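You operate a simulated robot arm through the tools that you are given. There is no shell and no other tool. Be economical: measure what you need, move in short steps, check, and stop when the job is done.

You run a simulated robot arm. Do the job below in one go: nothing can be reset, and whatever is moved stays where it is left.

Task
Put the orange cartridge on top of the teal polisher.

It is judged by the outcome, as a careful person would: the job done as asked, and still so three seconds after it is handed in. It fails if anything else is knocked over, pushed out of place, dropped, spilled or broken.

Robot
A 6-joint arm with a two-finger parallel gripper, fixed in place. Base frame: the origin is at the foot of the arm, x ahead of it, y to its left, z up; the work surface is at about z = 0.003. Readings come in m, rad, newtons and seconds.
With the tool pointing down near the work surface it reaches from about 0.18 to 0.46 m from the base axis. Its first joint turns from -1.222 to 1.222 rad. Payload 1.9 kg.
The TCP is the grasp point between the finger pads, 0.023 m short of the fingertips. In the tool frame z runs along the fingers and y along their closing line. Largest opening 0.094 m; finger width 0.038, thickness 0.01; the body of the gripper, 0.054 by 0.096 m, starts 0.039 m behind the TCP.
Orientation is that of the tool frame in the base frame, as a unit quaternion [w, x, y, z]. With the fingers straight down and closing along the base's y, the tool's x points along the base's -x, its y along +y and its z along -z.

Tools
- The arm moves only by the tool nudge_tool. Its argument "motion" is a list that holds one entry, the list of rows, each a list of 7 numbers: the opening, from 0 (shut) to 1 (fully open), then the shift along the tool's x, y, z in m, then the turn, a rotation vector about the tool's x, y, z in rad. In form: [[[hand, x, y, z, rx, ry, rz], ...]]. A call has 1 to 8 rows; each row is the pose to reach, as a shift and turn from the pose commanded when the call began, along the tool's axes at that moment. Each row takes 0.2 s and may step no farther than 0.05 m and 0.15 rad from the row before; otherwise, or with a gripper value out of range, the whole call is refused. A pose out of reach is approached as far as the arm can. The call stops where the force on the tool passes 40 N (or 10 N more than at its start, if that is more) or the arm is blocked; 0.2 s more then pass. The fingers move at their own pace (about 0.108 m/s each) and stop on an object; they squeeze with about 29 N. The grip force told is the motor's: it shows also when the fingers shut on nothing. Time passes only in rows, and 0.2 s behind the last, so rows that repeat a pose let the fingers close. It gives the time, the measured TCP pose, the force on the tool (base axes), the opening and the grip force at its end, in the units of the frame above (readings bear some noise).
- Cameras (640 x 400 px; columns grow to the right, rows downward): "scene" is fixed at [0.0439, 0.3022, 0.4322]; the picture's right is [-0.86, -0.50, 0.00], its down [-0.25, 0.44, -0.86] and it looks along [0.43, -0.75, -0.51] (base axes); focal length 250 px, centre (320, 200). "wrist" rides on the gripper at [0.086, 0.016, -0.075] in the tool frame; the picture's right is [-0.18, 0.98, 0.00], its down [-0.58, -0.11, -0.81] and it looks along [-0.79, -0.15, 0.59] (tool axes); focal length 243 px, centre (320, 200). There is no depth. A picture from a camera that has moved, and an enlarged one, comes with that camera's place and axes in the base frame and with its lens.
- camera(camera): a new picture of that camera. It takes no simulated time.
- enlarge(camera, box): a new picture of the part [left, top, right, bottom] of that camera's present view, enlarged. It takes no simulated time.
- finish_job(): hands the job in; it is judged then, once.

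Work in short steps. Places have to be worked out from the pictures, the camera data and where the tool is seen: move nearer, look again, correct. Check each grasp and each placing, and mend what went wrong. You have 90 turns and 46 pictures in all, those below and enlarged ones among them. Open the gripper and draw the arm clear of the work before you hand the job in, unless the task says otherwise; then end with one line.

The tools are called after ">>>" as a command line: name --argument value ..., lists and objects as JSON in quotes. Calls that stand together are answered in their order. nudge_tool: Moves the arm, as the interface text tells. Its arguments: {"type":"object","properties":{"motion":{"type":"array","items":{"type":"array","items":{"type":"array","items":{"type":"number"}}}}},"required":["motion"]} The other tools are called the same way: camera (camera) takes a picture; enlarge (camera, box) takes an enlarged picture of a part of a camera's view; finish_job () hands the job in.

At the start:

```text
time_s: 0.0
ee_pos: [0.2709, 0.0089, 0.3289]
orientation: [0.0, 0.0, 1.0, 0.0]
ft_force: [-0.5, 0.1, 0.1]
finger_gap: 0.0938
grip_force: 0.1
```

scene: 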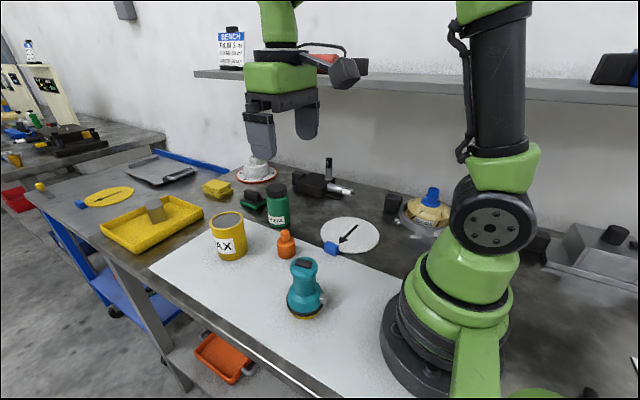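
wrist: 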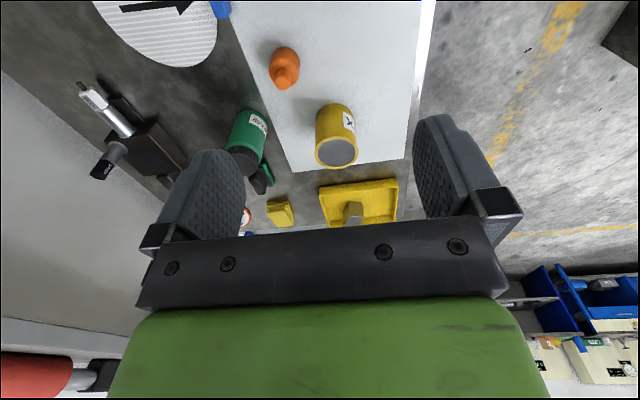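

I'll look closely at the cartridge and the polisher to locate them.

>>> enlarge --camera "scene" --box '[240, 210, 368, 330]'

>>> enlarge --camera "wrist" --box '[220, 20, 380, 120]'

```text
3.33 times, centred on (304, 270) of scene
camera zoom: at [0.0439, 0.3022, 0.4322], right [-0.86, -0.5, 0.0], down [-0.25, 0.44, -0.86], along [0.43, -0.75, -0.51], focal length 835 px, centre (373, -33)
```

zoom: 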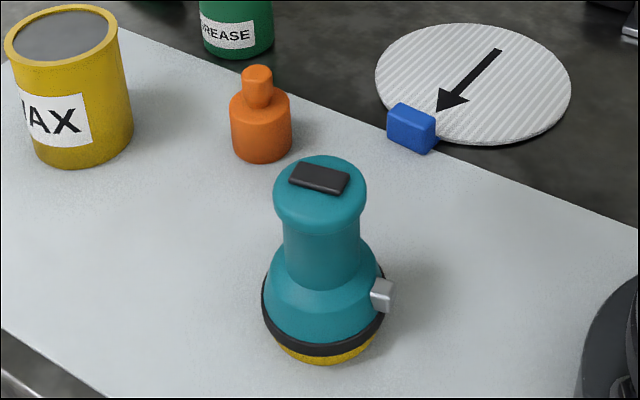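

```text
4.00 times, centred on (300, 70) of wrist
camera zoom: at [0.1858, 0.0248, 0.4023], right [0.18, 0.98, 0.0], down [0.58, -0.11, 0.81], along [0.79, -0.15, -0.59], focal length 970 px, centre (400, 720)
```

zoom: 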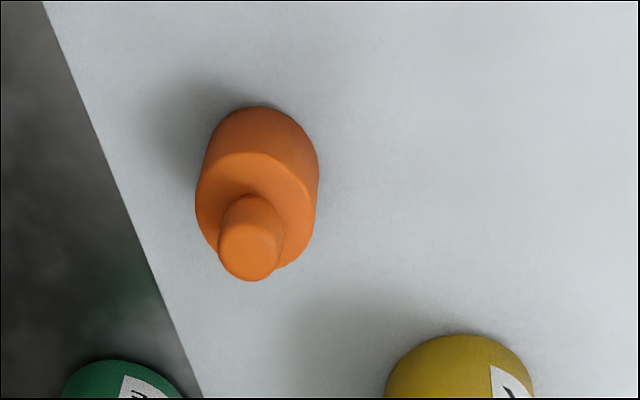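

The cartridge stands at about (0.350, -0.065), with a body about 0.043 wide reaching z≈0.045. The polisher is at about (0.230, 0.036), top z≈0.105. I'll move above the cartridge and look again.

>>> nudge_tool --motion '[[[1, -0.016, -0.015, 0.036, 0, 0, 0], [1, -0.032, -0.03, 0.072, 0, 0, 0], [1, -0.048, -0.045, 0.108, 0, 0, 0], [1, -0.064, -0.06, 0.144, 0, 0, 0], [1, -0.079, -0.074, 0.18, 0, 0, 0], [1, -0.079, -0.074, 0.2, 0, 0, 0]]]'

>>> camera --camera "wrist"

>>> camera --camera "scene"

```text
time_s: 1.4
ee_pos: [0.3507, -0.0643, 0.1274]
orientation: [0.002, 0.001, 1.0, 0.0]
ft_force: [1.0, 0.2, 0.1]
finger_gap: 0.094
grip_force: 0.1
```

```text
41 pictures are left
camera wrist: at [0.2652, -0.0491, 0.2014], right [0.18, 0.98, 0.0], down [0.58, -0.11, 0.81], along [0.79, -0.15, -0.59], focal length 243 px, centre (320, 200)
```

wrist: 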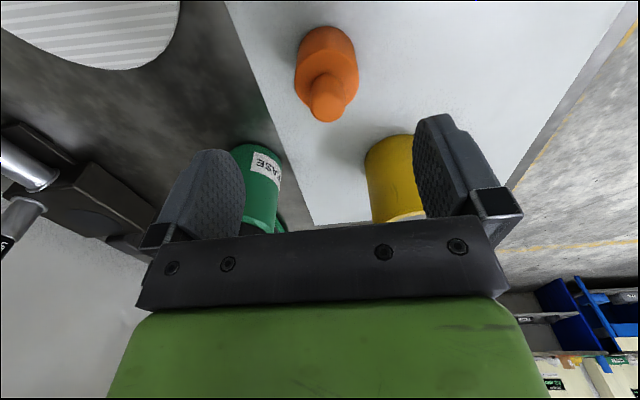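

```text
40 pictures are left
```

scene: 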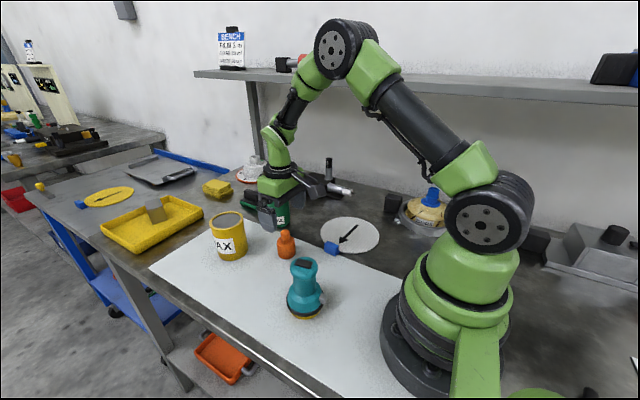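

The cartridge measures about (0.350, -0.062), between the fingers. I'll descend to the grasp height with the fingers open.

>>> nudge_tool --motion '[[[1, 0, 0.003, 0.025, 0, 0, 0], [1, 0, 0.003, 0.05, 0, 0, 0], [1, 0, 0.003, 0.075, 0, 0, 0], [1, 0, 0.003, 0.09, 0, 0, 0]]]'

>>> camera --camera "wrist"

>>> enlarge --camera "scene" --box '[220, 180, 348, 260]'

```text
time_s: 2.4
ee_pos: [0.3493, -0.062, 0.0383]
orientation: [0.0, 0.001, 1.0, 0.0]
ft_force: [-0.1, -0.3, 0.4]
finger_gap: 0.094
grip_force: 0.0
```

```text
39 pictures are left
camera wrist: at [0.2644, -0.046, 0.1119], right [0.18, 0.98, 0.0], down [0.58, -0.11, 0.81], along [0.79, -0.15, -0.59], focal length 243 px, centre (320, 200)
```

wrist: 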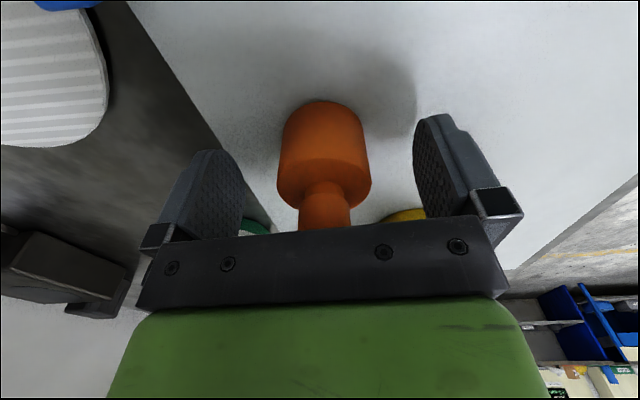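

```text
5.00 times, centred on (284, 220) of scene
camera zoom: at [0.0439, 0.3022, 0.4322], right [-0.86, -0.5, 0.0], down [-0.25, 0.44, -0.86], along [0.43, -0.75, -0.51], focal length 1253 px, centre (500, 100)
```

zoom: 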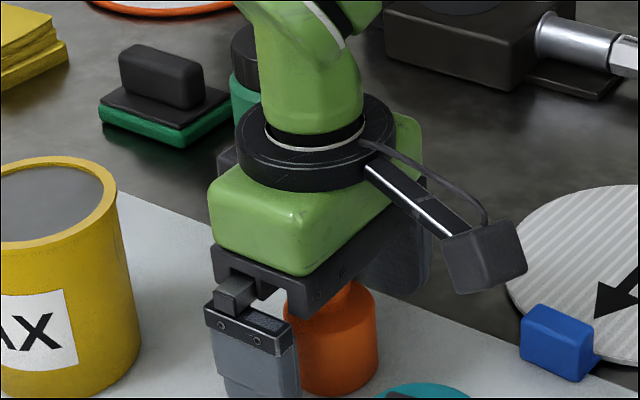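

The cartridge is centred between the fingers, about 3 mm further ahead. I'll correct that and close.

>>> nudge_tool --motion '[[[1, -0.003, 0.001, 0.001, 0, 0, 0], [0, -0.003, 0.001, 0.001, 0, 0, 0], [0, -0.003, 0.001, 0.001, 0, 0, 0], [0, -0.003, 0.001, 0.001, 0, 0, 0], [0, -0.003, 0.001, 0.001, 0, 0, 0]]]'

>>> camera --camera "wrist"

```text
time_s: 3.6
ee_pos: [0.3532, -0.0606, 0.037]
orientation: [0.0, -0.001, 1.0, 0.0]
ft_force: [0.3, 0.2, 0.0]
finger_gap: 0.0413
grip_force: 29.2
```

```text
37 pictures are left
camera wrist: at [0.2676, -0.0449, 0.1113], right [0.18, 0.98, 0.0], down [0.58, -0.11, 0.81], along [0.79, -0.15, -0.59], focal length 243 px, centre (320, 200)
```

wrist: 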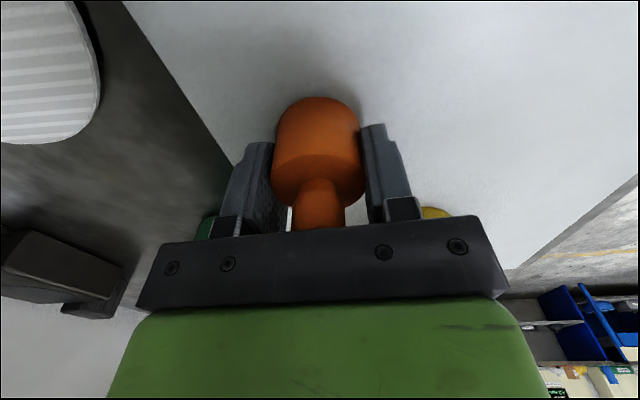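

The grip holds at 0.041 m width with 29 N. I'll lift straight up.

>>> nudge_tool --motion '[[[0, 0, 0, -0.02, 0, 0, 0], [0, 0, 0, -0.05, 0, 0, 0], [0, 0, 0, -0.08, 0, 0, 0], [0, 0, 0, -0.11, 0, 0, 0], [0, 0, 0, -0.14, 0, 0, 0], [0, 0, 0, -0.16, 0, 0, 0]]]'

>>> enlarge --camera "scene" --box '[240, 220, 368, 330]'

>>> camera --camera "wrist"

```text
time_s: 5.0
ee_pos: [0.3547, -0.061, 0.198]
orientation: [0.0, 0.0, 1.0, 0.001]
ft_force: [0.0, -1.0, -0.1]
finger_gap: 0.0002
grip_force: 29.1
```

```text
3.64 times, centred on (304, 275) of scene
camera zoom: at [0.0439, 0.3022, 0.4322], right [-0.86, -0.5, 0.0], down [-0.25, 0.44, -0.86], along [0.43, -0.75, -0.51], focal length 911 px, centre (378, -73)
```

zoom: 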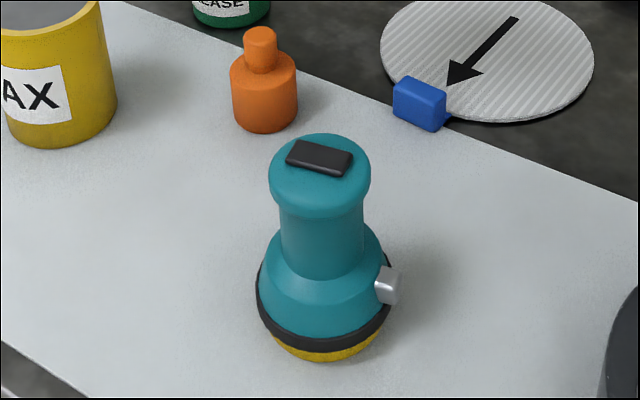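

```text
35 pictures are left
camera wrist: at [0.2678, -0.0454, 0.272], right [0.18, 0.98, 0.0], down [0.58, -0.11, 0.81], along [0.79, -0.15, -0.59], focal length 243 px, centre (320, 200)
```

wrist: 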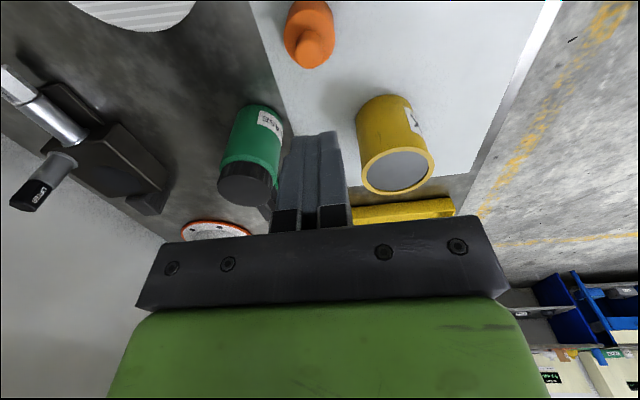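

The cartridge slipped out and is still standing near its old place. I'll look at its shape and present position before trying again.

>>> enlarge --camera "scene" --box '[262, 220, 310, 265]'

>>> enlarge --camera "wrist" --box '[260, 0, 356, 80]'

```text
8.89 times, centred on (286, 242) of scene
camera zoom: at [0.0439, 0.3022, 0.4322], right [-0.86, -0.5, 0.0], down [-0.25, 0.44, -0.86], along [0.43, -0.75, -0.51], focal length 2227 px, centre (622, -178)
```

zoom: 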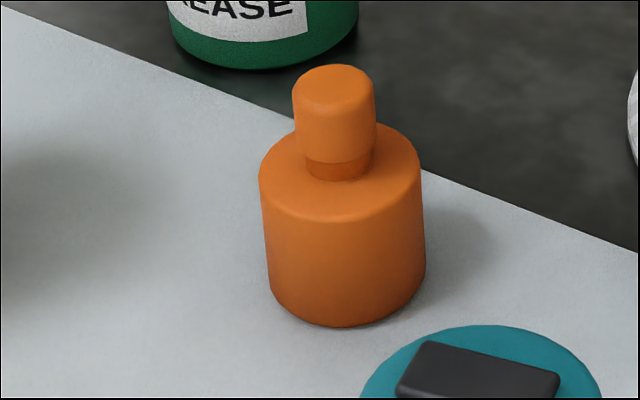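

```text
5.00 times, centred on (308, 40) of wrist
camera zoom: at [0.2678, -0.0454, 0.272], right [0.18, 0.98, 0.0], down [0.58, -0.11, 0.81], along [0.79, -0.15, -0.59], focal length 1213 px, centre (380, 1000)
```

zoom: 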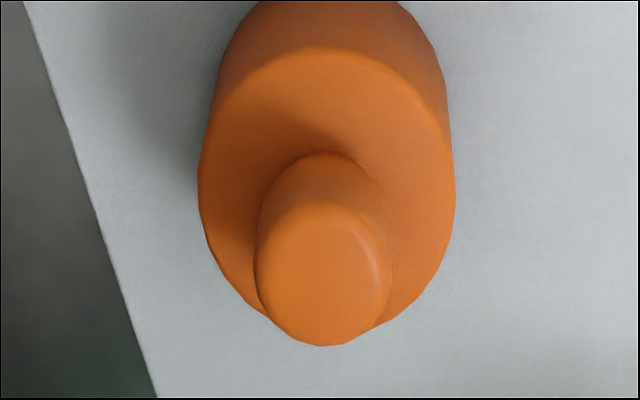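

The cartridge is upright, now at about (0.351, -0.072), so it probably slipped soon after lift-off. I'll reopen above it, shift over it and come down slowly.

>>> nudge_tool --motion '[[[1, 0.0025, -0.011, 0, 0, 0, 0], [1, 0.0025, -0.011, 0.0, 0, 0, 0], [1, 0.0025, -0.011, 0.03, 0, 0, 0], [1, 0.0025, -0.011, 0.06, 0, 0, 0], [1, 0.0025, -0.011, 0.09, 0, 0, 0], [1, 0.0025, -0.011, 0.12, 0, 0, 0], [1, 0.0025, -0.011, 0.145, 0, 0, 0], [1, 0.0025, -0.011, 0.163, 0, 0, 0]]]'

>>> camera --camera "wrist"

```text
time_s: 6.8
ee_pos: [0.3517, -0.0717, 0.0352]
orientation: [0.001, 0.0, 1.0, 0.0]
ft_force: [0.2, 0.1, 0.2]
finger_gap: 0.094
grip_force: 0.1
```

```text
32 pictures are left
camera wrist: at [0.2655, -0.0561, 0.1076], right [0.18, 0.98, 0.0], down [0.58, -0.11, 0.81], along [0.79, -0.15, -0.59], focal length 243 px, centre (320, 200)
```

wrist: 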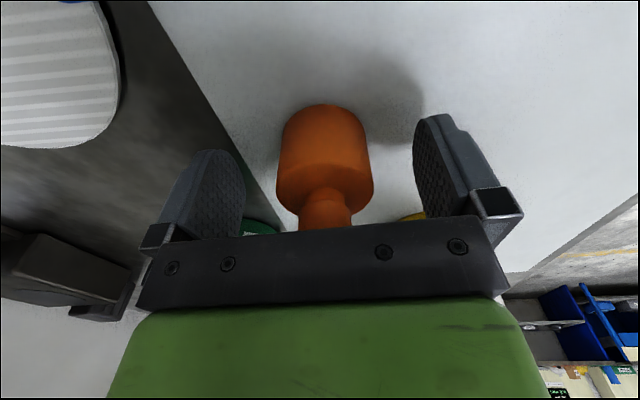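

It is centred again. I'll close, let the grip settle, then lift only a few millimetres slowly to test it.

>>> nudge_tool --motion '[[[0, 0, 0, 0, 0, 0, 0], [0, 0, 0, 0, 0, 0, 0], [0, 0, 0, 0, 0, 0, 0], [0, 0, 0, 0, 0, 0, 0], [0, 0, 0, -0.001, 0, 0, 0], [0, 0, 0, -0.002, 0, 0, 0], [0, 0, 0, -0.004, 0, 0, 0], [0, 0, 0, -0.006, 0, 0, 0]]]'

>>> camera --camera "wrist"

```text
time_s: 8.6
ee_pos: [0.35, -0.0715, 0.0416]
orientation: [0.0, 0.0, 1.0, 0.0]
ft_force: [-0.3, 1.5, -0.4]
finger_gap: 0.0415
grip_force: 28.8
```

```text
31 pictures are left
camera wrist: at [0.2651, -0.0564, 0.1142], right [0.18, 0.98, 0.0], down [0.58, -0.11, 0.81], along [0.79, -0.15, -0.59], focal length 243 px, centre (320, 200)
```

wrist: 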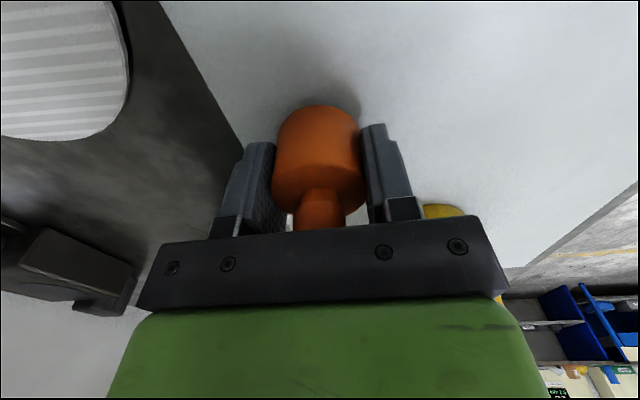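

The cartridge rises with the hand, since its image stays fixed relative to the fingers. I'll continue slowly and check again.

>>> nudge_tool --motion '[[[0, 0, 0, -0.002, 0, 0, 0], [0, 0, 0, -0.004, 0, 0, 0], [0, 0, 0, -0.006, 0, 0, 0], [0, 0, 0, -0.008, 0, 0, 0], [0, 0, 0, -0.01, 0, 0, 0], [0, 0, 0, -0.012, 0, 0, 0]]]'

>>> camera --camera "wrist"

```text
time_s: 10.0
ee_pos: [0.3516, -0.0723, 0.0522]
orientation: [0.0, 0.0, 1.0, -0.001]
ft_force: [-0.5, -0.3, -1.0]
finger_gap: 0.0418
grip_force: 28.9
```

```text
30 pictures are left
camera wrist: at [0.2653, -0.0563, 0.1265], right [0.18, 0.98, 0.0], down [0.58, -0.11, 0.81], along [0.79, -0.15, -0.59], focal length 243 px, centre (320, 200)
```

wrist: 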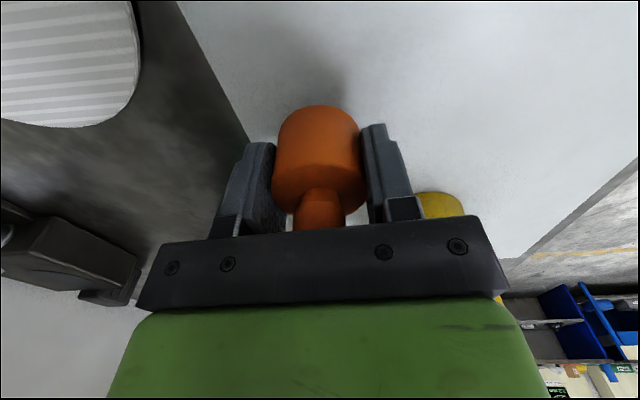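

It is still held and hasn't slipped. I'll go on upward gently.

>>> nudge_tool --motion '[[[0, 0, 0, -0.003, 0, 0, 0], [0, 0, 0, -0.006, 0, 0, 0], [0, 0, 0, -0.01, 0, 0, 0], [0, 0, 0, -0.014, 0, 0, 0], [0, 0, 0, -0.018, 0, 0, 0], [0, 0, 0, -0.022, 0, 0, 0], [0, 0, 0, -0.025, 0, 0, 0], [0, 0, 0, -0.028, 0, 0, 0]]]'

>>> camera --camera "wrist"

```text
time_s: 11.8
ee_pos: [0.3507, -0.0718, 0.0817]
orientation: [0.0, 0.0, 1.0, 0.0]
ft_force: [0.8, 0.3, -1.2]
finger_gap: 0.0418
grip_force: 29.0
```

```text
29 pictures are left
camera wrist: at [0.2654, -0.0563, 0.1545], right [0.18, 0.98, 0.0], down [0.58, -0.11, 0.81], along [0.79, -0.15, -0.59], focal length 243 px, centre (320, 200)
```

wrist: 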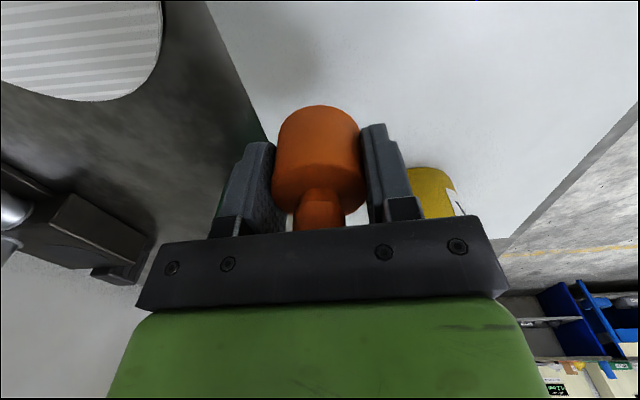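

No slip so far. I'll raise it further at the same gentle pace.

>>> nudge_tool --motion '[[[0, 0, 0, -0.003, 0, 0, 0], [0, 0, 0, -0.008, 0, 0, 0], [0, 0, 0, -0.014, 0, 0, 0], [0, 0, 0, -0.02, 0, 0, 0], [0, 0, 0, -0.026, 0, 0, 0], [0, 0, 0, -0.032, 0, 0, 0], [0, 0, 0, -0.037, 0, 0, 0], [0, 0, 0, -0.04, 0, 0, 0]]]'

>>> nudge_tool --motion '[[[0, 0, 0, -0.003, 0, 0, 0], [0, 0, 0, -0.008, 0, 0, 0], [0, 0, 0, -0.014, 0, 0, 0], [0, 0, 0, -0.02, 0, 0, 0], [0, 0, 0, -0.026, 0, 0, 0], [0, 0, 0, -0.032, 0, 0, 0], [0, 0, 0, -0.037, 0, 0, 0], [0, 0, 0, -0.04, 0, 0, 0]]]'

>>> camera --camera "wrist"

```text
time_s: 13.6
ee_pos: [0.351, -0.0725, 0.1201]
orientation: [0.0, 0.0, 1.0, -0.001]
ft_force: [-0.4, -0.9, -0.6]
finger_gap: 0.0416
grip_force: 29.3
```

```text
time_s: 15.4
ee_pos: [0.3504, -0.0714, 0.1604]
orientation: [0.0, 0.0, 1.0, 0.0]
ft_force: [0.1, 0.2, -0.9]
finger_gap: 0.0414
grip_force: 29.1
```

```text
28 pictures are left
camera wrist: at [0.2651, -0.0558, 0.2344], right [0.18, 0.98, 0.0], down [0.58, -0.11, 0.81], along [0.79, -0.15, -0.59], focal length 243 px, centre (320, 200)
```

wrist: 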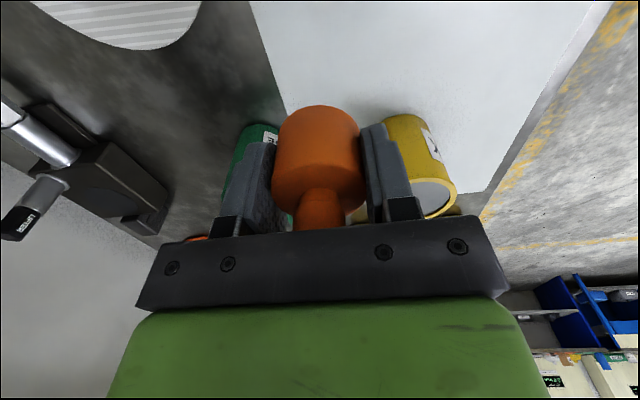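

The grip is stable, with the cartridge bottom about 0.032 below the TCP. I judge the polisher's axis to be at about (0.229, 0.037) with its top at z≈0.106–0.109. I'll carry the cartridge over slowly.

>>> nudge_tool --motion '[[[0, 0.003, 0.003, -0.002, 0, 0, 0], [0, 0.009, 0.008, -0.005, 0, 0, 0], [0, 0.017, 0.0155, -0.009, 0, 0, 0], [0, 0.026, 0.0235, -0.012, 0, 0, 0], [0, 0.035, 0.0315, -0.014, 0, 0, 0], [0, 0.043, 0.039, -0.015, 0, 0, 0], [0, 0.049, 0.044, -0.015, 0, 0, 0], [0, 0.052, 0.0465, -0.015, 0, 0, 0]]]'

>>> nudge_tool --motion '[[[0, 0.003, 0.003, 0, 0, 0, 0], [0, 0.009, 0.008, 0, 0, 0, 0], [0, 0.017, 0.0155, 0, 0, 0, 0], [0, 0.026, 0.0235, 0, 0, 0, 0], [0, 0.035, 0.0315, 0, 0, 0, 0], [0, 0.043, 0.039, 0, 0, 0, 0], [0, 0.049, 0.044, 0, 0, 0, 0], [0, 0.052, 0.0465, 0, 0, 0, 0]]]'

>>> nudge_tool --motion '[[[0, 0.003, 0.003, 0, 0, 0, 0], [0, 0.007, 0.007, 0, 0, 0, 0], [0, 0.012, 0.0105, 0, 0, 0, 0], [0, 0.016, 0.0145, 0, 0, 0, 0], [0, 0.018, 0.016, 0, 0, 0, 0]]]'

>>> camera --camera "wrist"

>>> enlarge --camera "scene" --box '[240, 200, 368, 330]'

```text
time_s: 17.2
ee_pos: [0.2999, -0.0254, 0.1747]
orientation: [-0.001, 0.0, 1.0, 0.0]
ft_force: [0.2, 0.5, 0.6]
finger_gap: 0.0415
grip_force: 28.8
```

```text
time_s: 19.0
ee_pos: [0.2473, 0.02, 0.1748]
orientation: [0.0, 0.001, 1.0, -0.001]
ft_force: [0.3, -0.6, -0.2]
finger_gap: 0.0413
grip_force: 29.1
```

```text
time_s: 20.2
ee_pos: [0.2292, 0.0362, 0.1749]
orientation: [0.0, 0.0, 1.0, 0.001]
ft_force: [0.5, -0.8, 0.0]
finger_gap: 0.041
grip_force: 28.9
```

```text
27 pictures are left
camera wrist: at [0.143, 0.0527, 0.2488], right [0.18, 0.98, 0.0], down [0.58, -0.11, 0.81], along [0.79, -0.15, -0.59], focal length 243 px, centre (320, 200)
```

wrist: 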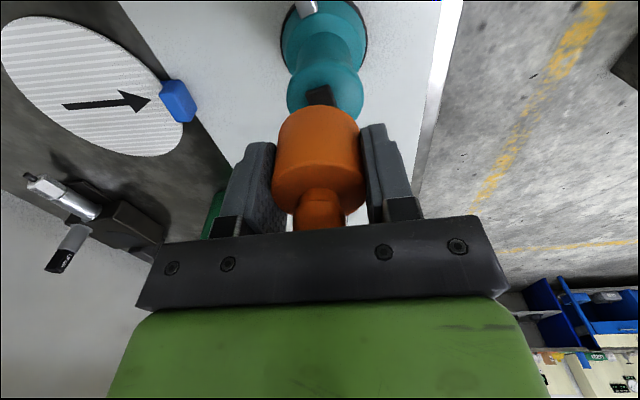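

```text
3.08 times, centred on (304, 265) of scene
camera zoom: at [0.0439, 0.3022, 0.4322], right [-0.86, -0.5, 0.0], down [-0.25, 0.44, -0.86], along [0.43, -0.75, -0.51], focal length 771 px, centre (369, 0)
```

zoom: 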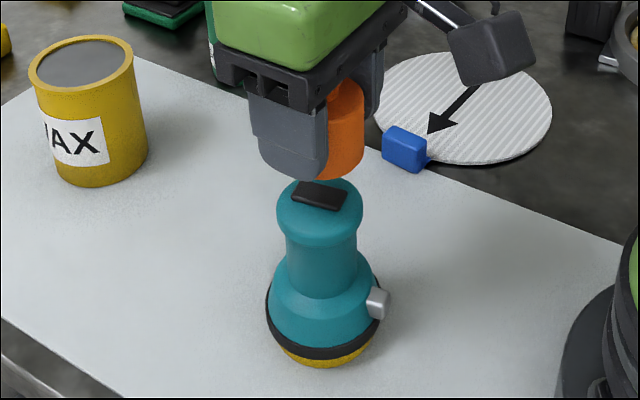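

The wrist view suggests the polisher axis is slightly more to +y, at about 0.040. I'll enlarge for a better measure.

>>> enlarge --camera "wrist" --box '[260, 0, 388, 130]'

>>> enlarge --camera "scene" --box '[276, 215, 340, 285]'

```text
3.08 times, centred on (324, 65) of wrist
camera zoom: at [0.143, 0.0527, 0.2488], right [0.18, 0.98, 0.0], down [0.58, -0.11, 0.81], along [0.79, -0.15, -0.59], focal length 746 px, centre (308, 615)
```

zoom: 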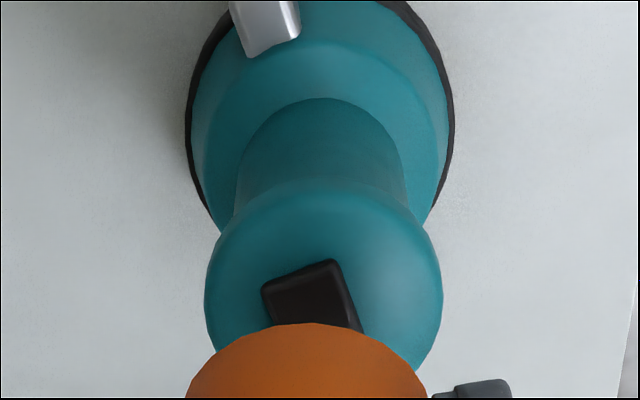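

```text
5.71 times, centred on (308, 250) of scene
camera zoom: at [0.0439, 0.3022, 0.4322], right [-0.86, -0.5, 0.0], down [-0.25, 0.44, -0.86], along [0.43, -0.75, -0.51], focal length 1432 px, centre (389, -86)
```

zoom: 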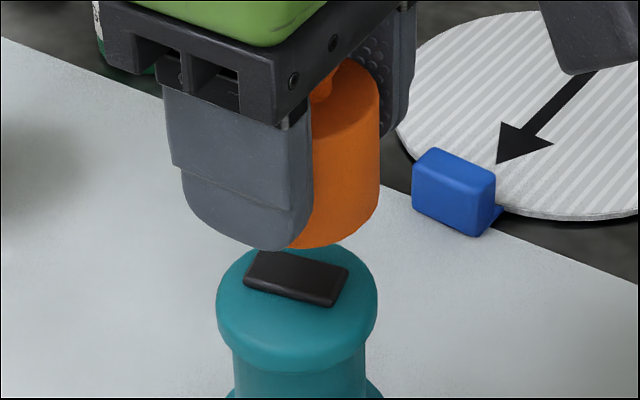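

Both views agree when the switch pad on the cap is at (0.227, 0.040), top z≈0.117. I'll shift 3 mm in x and y, lower to about 5 mm above the pad and check.

>>> nudge_tool --motion '[[[0, 0.0015, 0.0015, 0, 0, 0, 0], [0, 0.003, 0.003, 0.002, 0, 0, 0], [0, 0.003, 0.003, 0.006, 0, 0, 0], [0, 0.003, 0.003, 0.011, 0, 0, 0], [0, 0.003, 0.003, 0.016, 0, 0, 0], [0, 0.003, 0.003, 0.019, 0, 0, 0], [0, 0.003, 0.003, 0.02, 0, 0, 0]]]'

>>> enlarge --camera "wrist" --box '[240, 0, 400, 130]'

>>> enlarge --camera "scene" --box '[276, 215, 340, 285]'

```text
time_s: 21.8
ee_pos: [0.2254, 0.04, 0.155]
orientation: [0.0, 0.0, 1.0, 0.0]
ft_force: [0.3, 0.5, -0.4]
finger_gap: 0.0412
grip_force: 28.9
```

```text
3.08 times, centred on (320, 65) of wrist
camera zoom: at [0.1404, 0.0559, 0.2292], right [0.18, 0.98, 0.0], down [0.58, -0.11, 0.81], along [0.79, -0.15, -0.59], focal length 746 px, centre (320, 615)
```

zoom: 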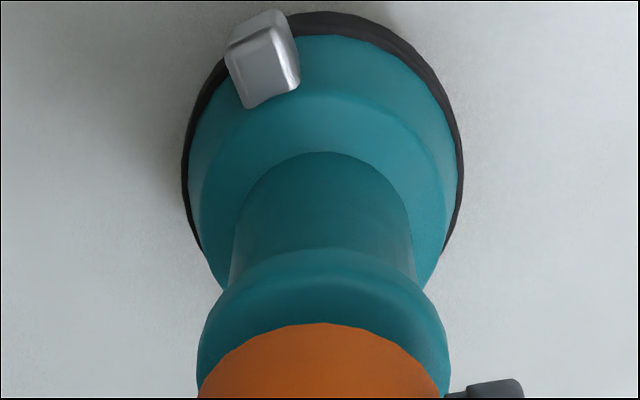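

```text
5.71 times, centred on (308, 250) of scene
camera zoom: at [0.0439, 0.3022, 0.4322], right [-0.86, -0.5, 0.0], down [-0.25, 0.44, -0.86], along [0.43, -0.75, -0.51], focal length 1432 px, centre (389, -86)
```

zoom: 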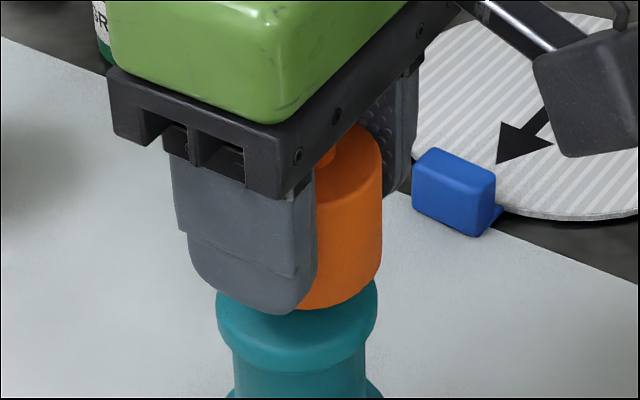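

Sideways (y) it lines up in the wrist view, but the scene view shows the cartridge about 3–4 mm too far to -x relative to the cap. I'll shift +3 mm in x and creep down.

>>> nudge_tool --motion '[[[0, -0.0015, 0, 0, 0, 0, 0], [0, -0.003, 0, 0, 0, 0, 0], [0, -0.003, 0, 0.001, 0, 0, 0], [0, -0.003, 0, 0.002, 0, 0, 0], [0, -0.003, 0, 0.003, 0, 0, 0]]]'

>>> enlarge --camera "scene" --box '[276, 215, 340, 285]'

>>> enlarge --camera "wrist" --box '[240, 0, 400, 130]'

```text
time_s: 23.0
ee_pos: [0.229, 0.04, 0.1516]
orientation: [0.0, 0.0, 1.0, 0.0]
ft_force: [0.3, -0.6, -0.2]
finger_gap: 0.0412
grip_force: 29.2
```

```text
5.71 times, centred on (308, 250) of scene
camera zoom: at [0.0439, 0.3022, 0.4322], right [-0.86, -0.5, 0.0], down [-0.25, 0.44, -0.86], along [0.43, -0.75, -0.51], focal length 1432 px, centre (389, -86)
```

zoom: 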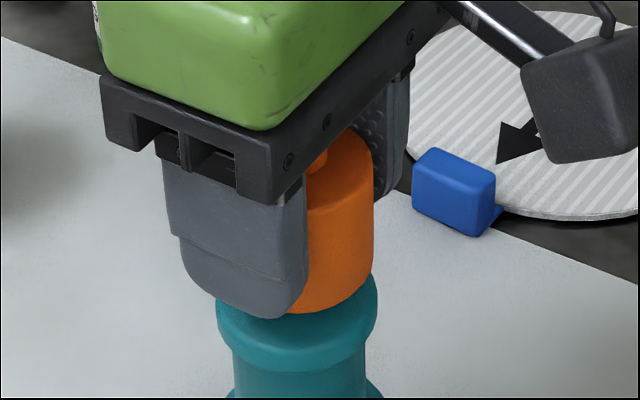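

```text
3.08 times, centred on (320, 65) of wrist
camera zoom: at [0.1433, 0.0558, 0.226], right [0.18, 0.98, 0.0], down [0.58, -0.11, 0.81], along [0.79, -0.15, -0.59], focal length 746 px, centre (320, 615)
```

zoom: 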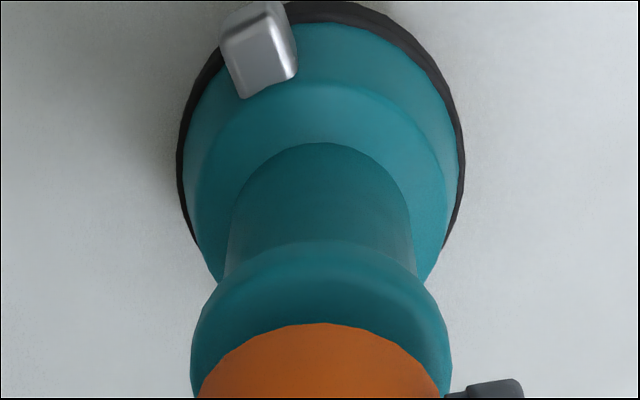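

It now lines up in both views, with no contact yet. I'll keep creeping down in 1 mm steps.

>>> nudge_tool --motion '[[[0, 0, 0, 0.001, 0, 0, 0], [0, 0, 0, 0.002, 0, 0, 0], [0, 0, 0, 0.003, 0, 0, 0], [0, 0, 0, 0.003, 0, 0, 0]]]'

```text
time_s: 24.0
ee_pos: [0.2282, 0.0399, 0.1488]
orientation: [0.0, 0.0, 1.0, 0.0]
ft_force: [-0.2, 0.1, -0.5]
finger_gap: 0.0412
grip_force: 28.5
```

No contact force yet, so I'll go another 3 mm down.

>>> nudge_tool --motion '[[[0, 0, 0, 0.001, 0, 0, 0], [0, 0, 0, 0.002, 0, 0, 0], [0, 0, 0, 0.003, 0, 0, 0], [0, 0, 0, 0.003, 0, 0, 0]]]'

>>> enlarge --camera "scene" --box '[276, 215, 340, 285]'

```text
time_s: 25.0
ee_pos: [0.2283, 0.0403, 0.1464]
orientation: [-0.001, -0.001, 1.0, -0.001]
ft_force: [0.1, -0.8, -0.8]
finger_gap: 0.0411
grip_force: 29.1
```

```text
5.71 times, centred on (308, 250) of scene
camera zoom: at [0.0439, 0.3022, 0.4322], right [-0.86, -0.5, 0.0], down [-0.25, 0.44, -0.86], along [0.43, -0.75, -0.51], focal length 1432 px, centre (389, -86)
```

zoom: 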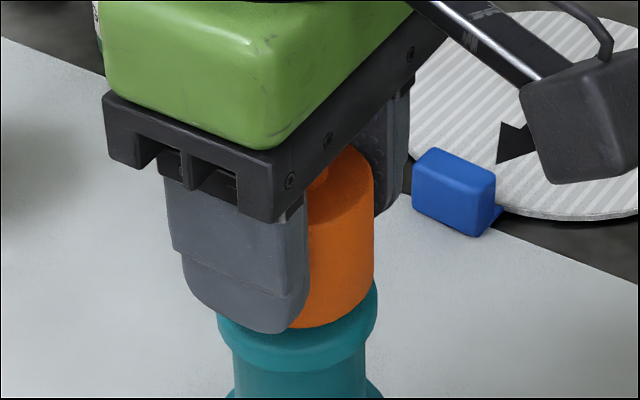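

In projection the cartridge bottom is about level with the pad. I'll continue in small steps and watch the force.

>>> nudge_tool --motion '[[[0, 0, 0, 0.001, 0, 0, 0], [0, 0, 0, 0.0015, 0, 0, 0], [0, 0, 0, 0.0015, 0, 0, 0]]]'

```text
time_s: 25.8
ee_pos: [0.2297, 0.0399, 0.1443]
orientation: [-0.001, 0.0, 1.0, 0.0]
ft_force: [0.2, -0.5, -1.2]
finger_gap: 0.0412
grip_force: 29.5
```

>>> nudge_tool --motion '[[[0, 0, 0, 0.001, 0, 0, 0], [0, 0, 0, 0.0015, 0, 0, 0], [0, 0, 0, 0.0015, 0, 0, 0]]]'

>>> enlarge --camera "wrist" --box '[240, 60, 400, 240]'

```text
time_s: 26.6
ee_pos: [0.2296, 0.0394, 0.1435]
orientation: [0.001, 0.0, 1.0, 0.0]
ft_force: [-4.2, 1.4, 21.6]
finger_gap: 0.0411
grip_force: 29.3
```

```text
2.22 times, centred on (320, 150) of wrist
camera zoom: at [0.1436, 0.0556, 0.2174], right [0.18, 0.98, 0.0], down [0.58, -0.11, 0.81], along [0.79, -0.15, -0.59], focal length 539 px, centre (320, 311)
```

zoom: 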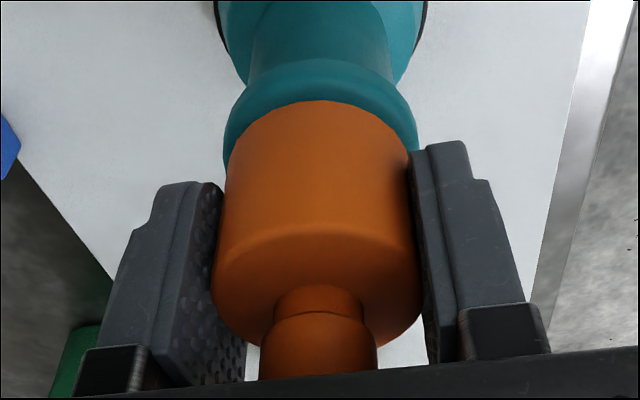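

Contact is made at 22 N. I'll ease up 0.8 mm to relieve the load and then open the fingers a little, to about 0.052.

>>> nudge_tool --motion '[[[0, 0, 0, -0.0008, 0, 0, 0], [0, 0, 0, -0.0008, 0, 0, 0]]]'

```text
time_s: 27.2
ee_pos: [0.2294, 0.0392, 0.1439]
orientation: [0.0, 0.0, 1.0, 0.0]
ft_force: [-0.7, -0.2, 0.0]
finger_gap: 0.0413
grip_force: 29.1
```

The load is now about zero, so it is just touching. I'll release gradually.

>>> nudge_tool --motion '[[[0.46, 0, 0, 0, 0, 0, 0], [0.5, 0, 0, 0, 0, 0, 0], [0.56, 0, 0, 0, 0, 0, 0], [0.6, 0, 0, 0, 0, 0, 0]]]'

>>> enlarge --camera "wrist" --box '[240, 60, 400, 240]'

>>> enlarge --camera "scene" --box '[276, 215, 340, 285]'

```text
time_s: 28.2
ee_pos: [0.2293, 0.0405, 0.1449]
orientation: [0.0, 0.0, 1.0, 0.0]
ft_force: [1.3, 0.0, -0.8]
finger_gap: 0.0563
grip_force: 0.2
```

```text
2.22 times, centred on (320, 150) of wrist
camera zoom: at [0.1436, 0.0555, 0.2181], right [0.18, 0.98, 0.0], down [0.58, -0.11, 0.81], along [0.79, -0.15, -0.59], focal length 539 px, centre (320, 311)
```

zoom: 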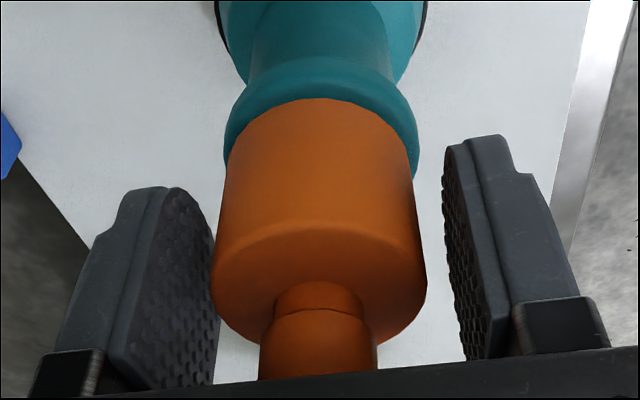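

```text
5.71 times, centred on (308, 250) of scene
camera zoom: at [0.0439, 0.3022, 0.4322], right [-0.86, -0.5, 0.0], down [-0.25, 0.44, -0.86], along [0.43, -0.75, -0.51], focal length 1432 px, centre (389, -86)
```

zoom: 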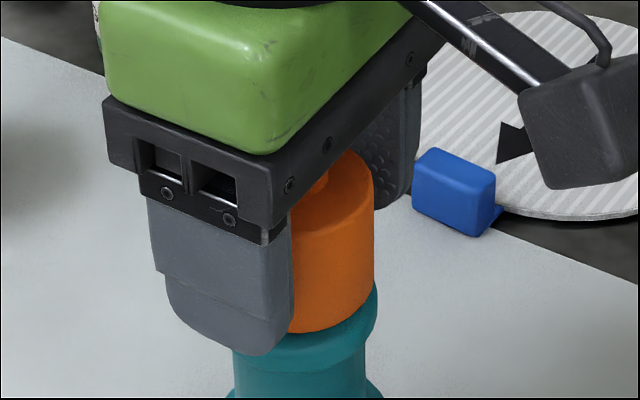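

The cartridge stands upright and free of the fingers. I'll open fully and rise straight up.

>>> nudge_tool --motion '[[[0.8, 0, 0, 0, 0, 0, 0], [1, 0, 0, 0, 0, 0, 0], [1, 0, 0, 0, 0, 0, 0], [1, 0, 0, -0.01, 0, 0, 0], [1, 0, 0, -0.03, 0, 0, 0], [1, 0, 0, -0.06, 0, 0, 0], [1, 0, 0, -0.09, 0, 0, 0], [1, 0, 0, -0.12, 0, 0, 0]]]'

>>> enlarge --camera "scene" --box '[256, 190, 352, 325]'

>>> camera --camera "scene"

```text
time_s: 30.0
ee_pos: [0.2286, 0.0403, 0.2644]
orientation: [0.0, 0.0, 1.0, 0.0]
ft_force: [0.1, -0.2, 0.3]
finger_gap: 0.0939
grip_force: 0.0
```

```text
2.96 times, centred on (304, 258) of scene
camera zoom: at [0.0439, 0.3022, 0.4322], right [-0.86, -0.5, 0.0], down [-0.25, 0.44, -0.86], along [0.43, -0.75, -0.51], focal length 742 px, centre (367, 30)
```

zoom: 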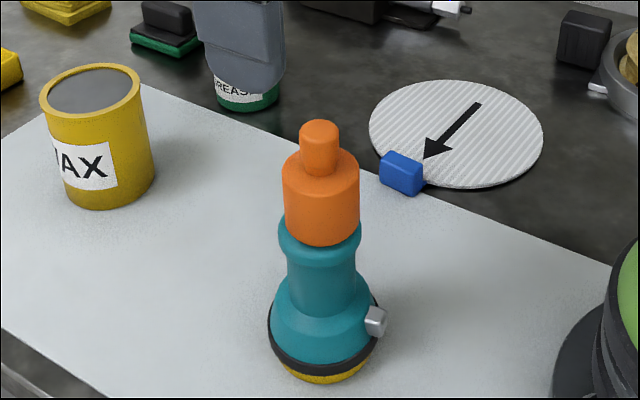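

```text
14 pictures are left
```

scene: 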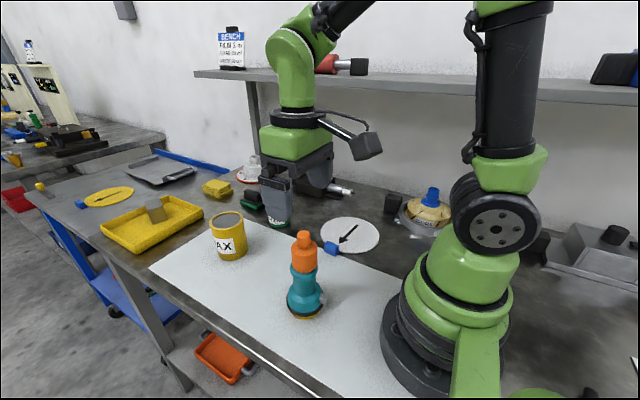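

The cartridge stands upright and centred on the polisher, the arm is clear above it, and nothing else appears to have moved. I'll hand the job in.

>>> finish_job

```text
The job is handed in.
```

The orange cartridge is standing upright on top of the teal polisher, the gripper is open and clear, and I've handed the job in; on the first lift it slipped from the grip and landed upright about 1 cm from its spot.
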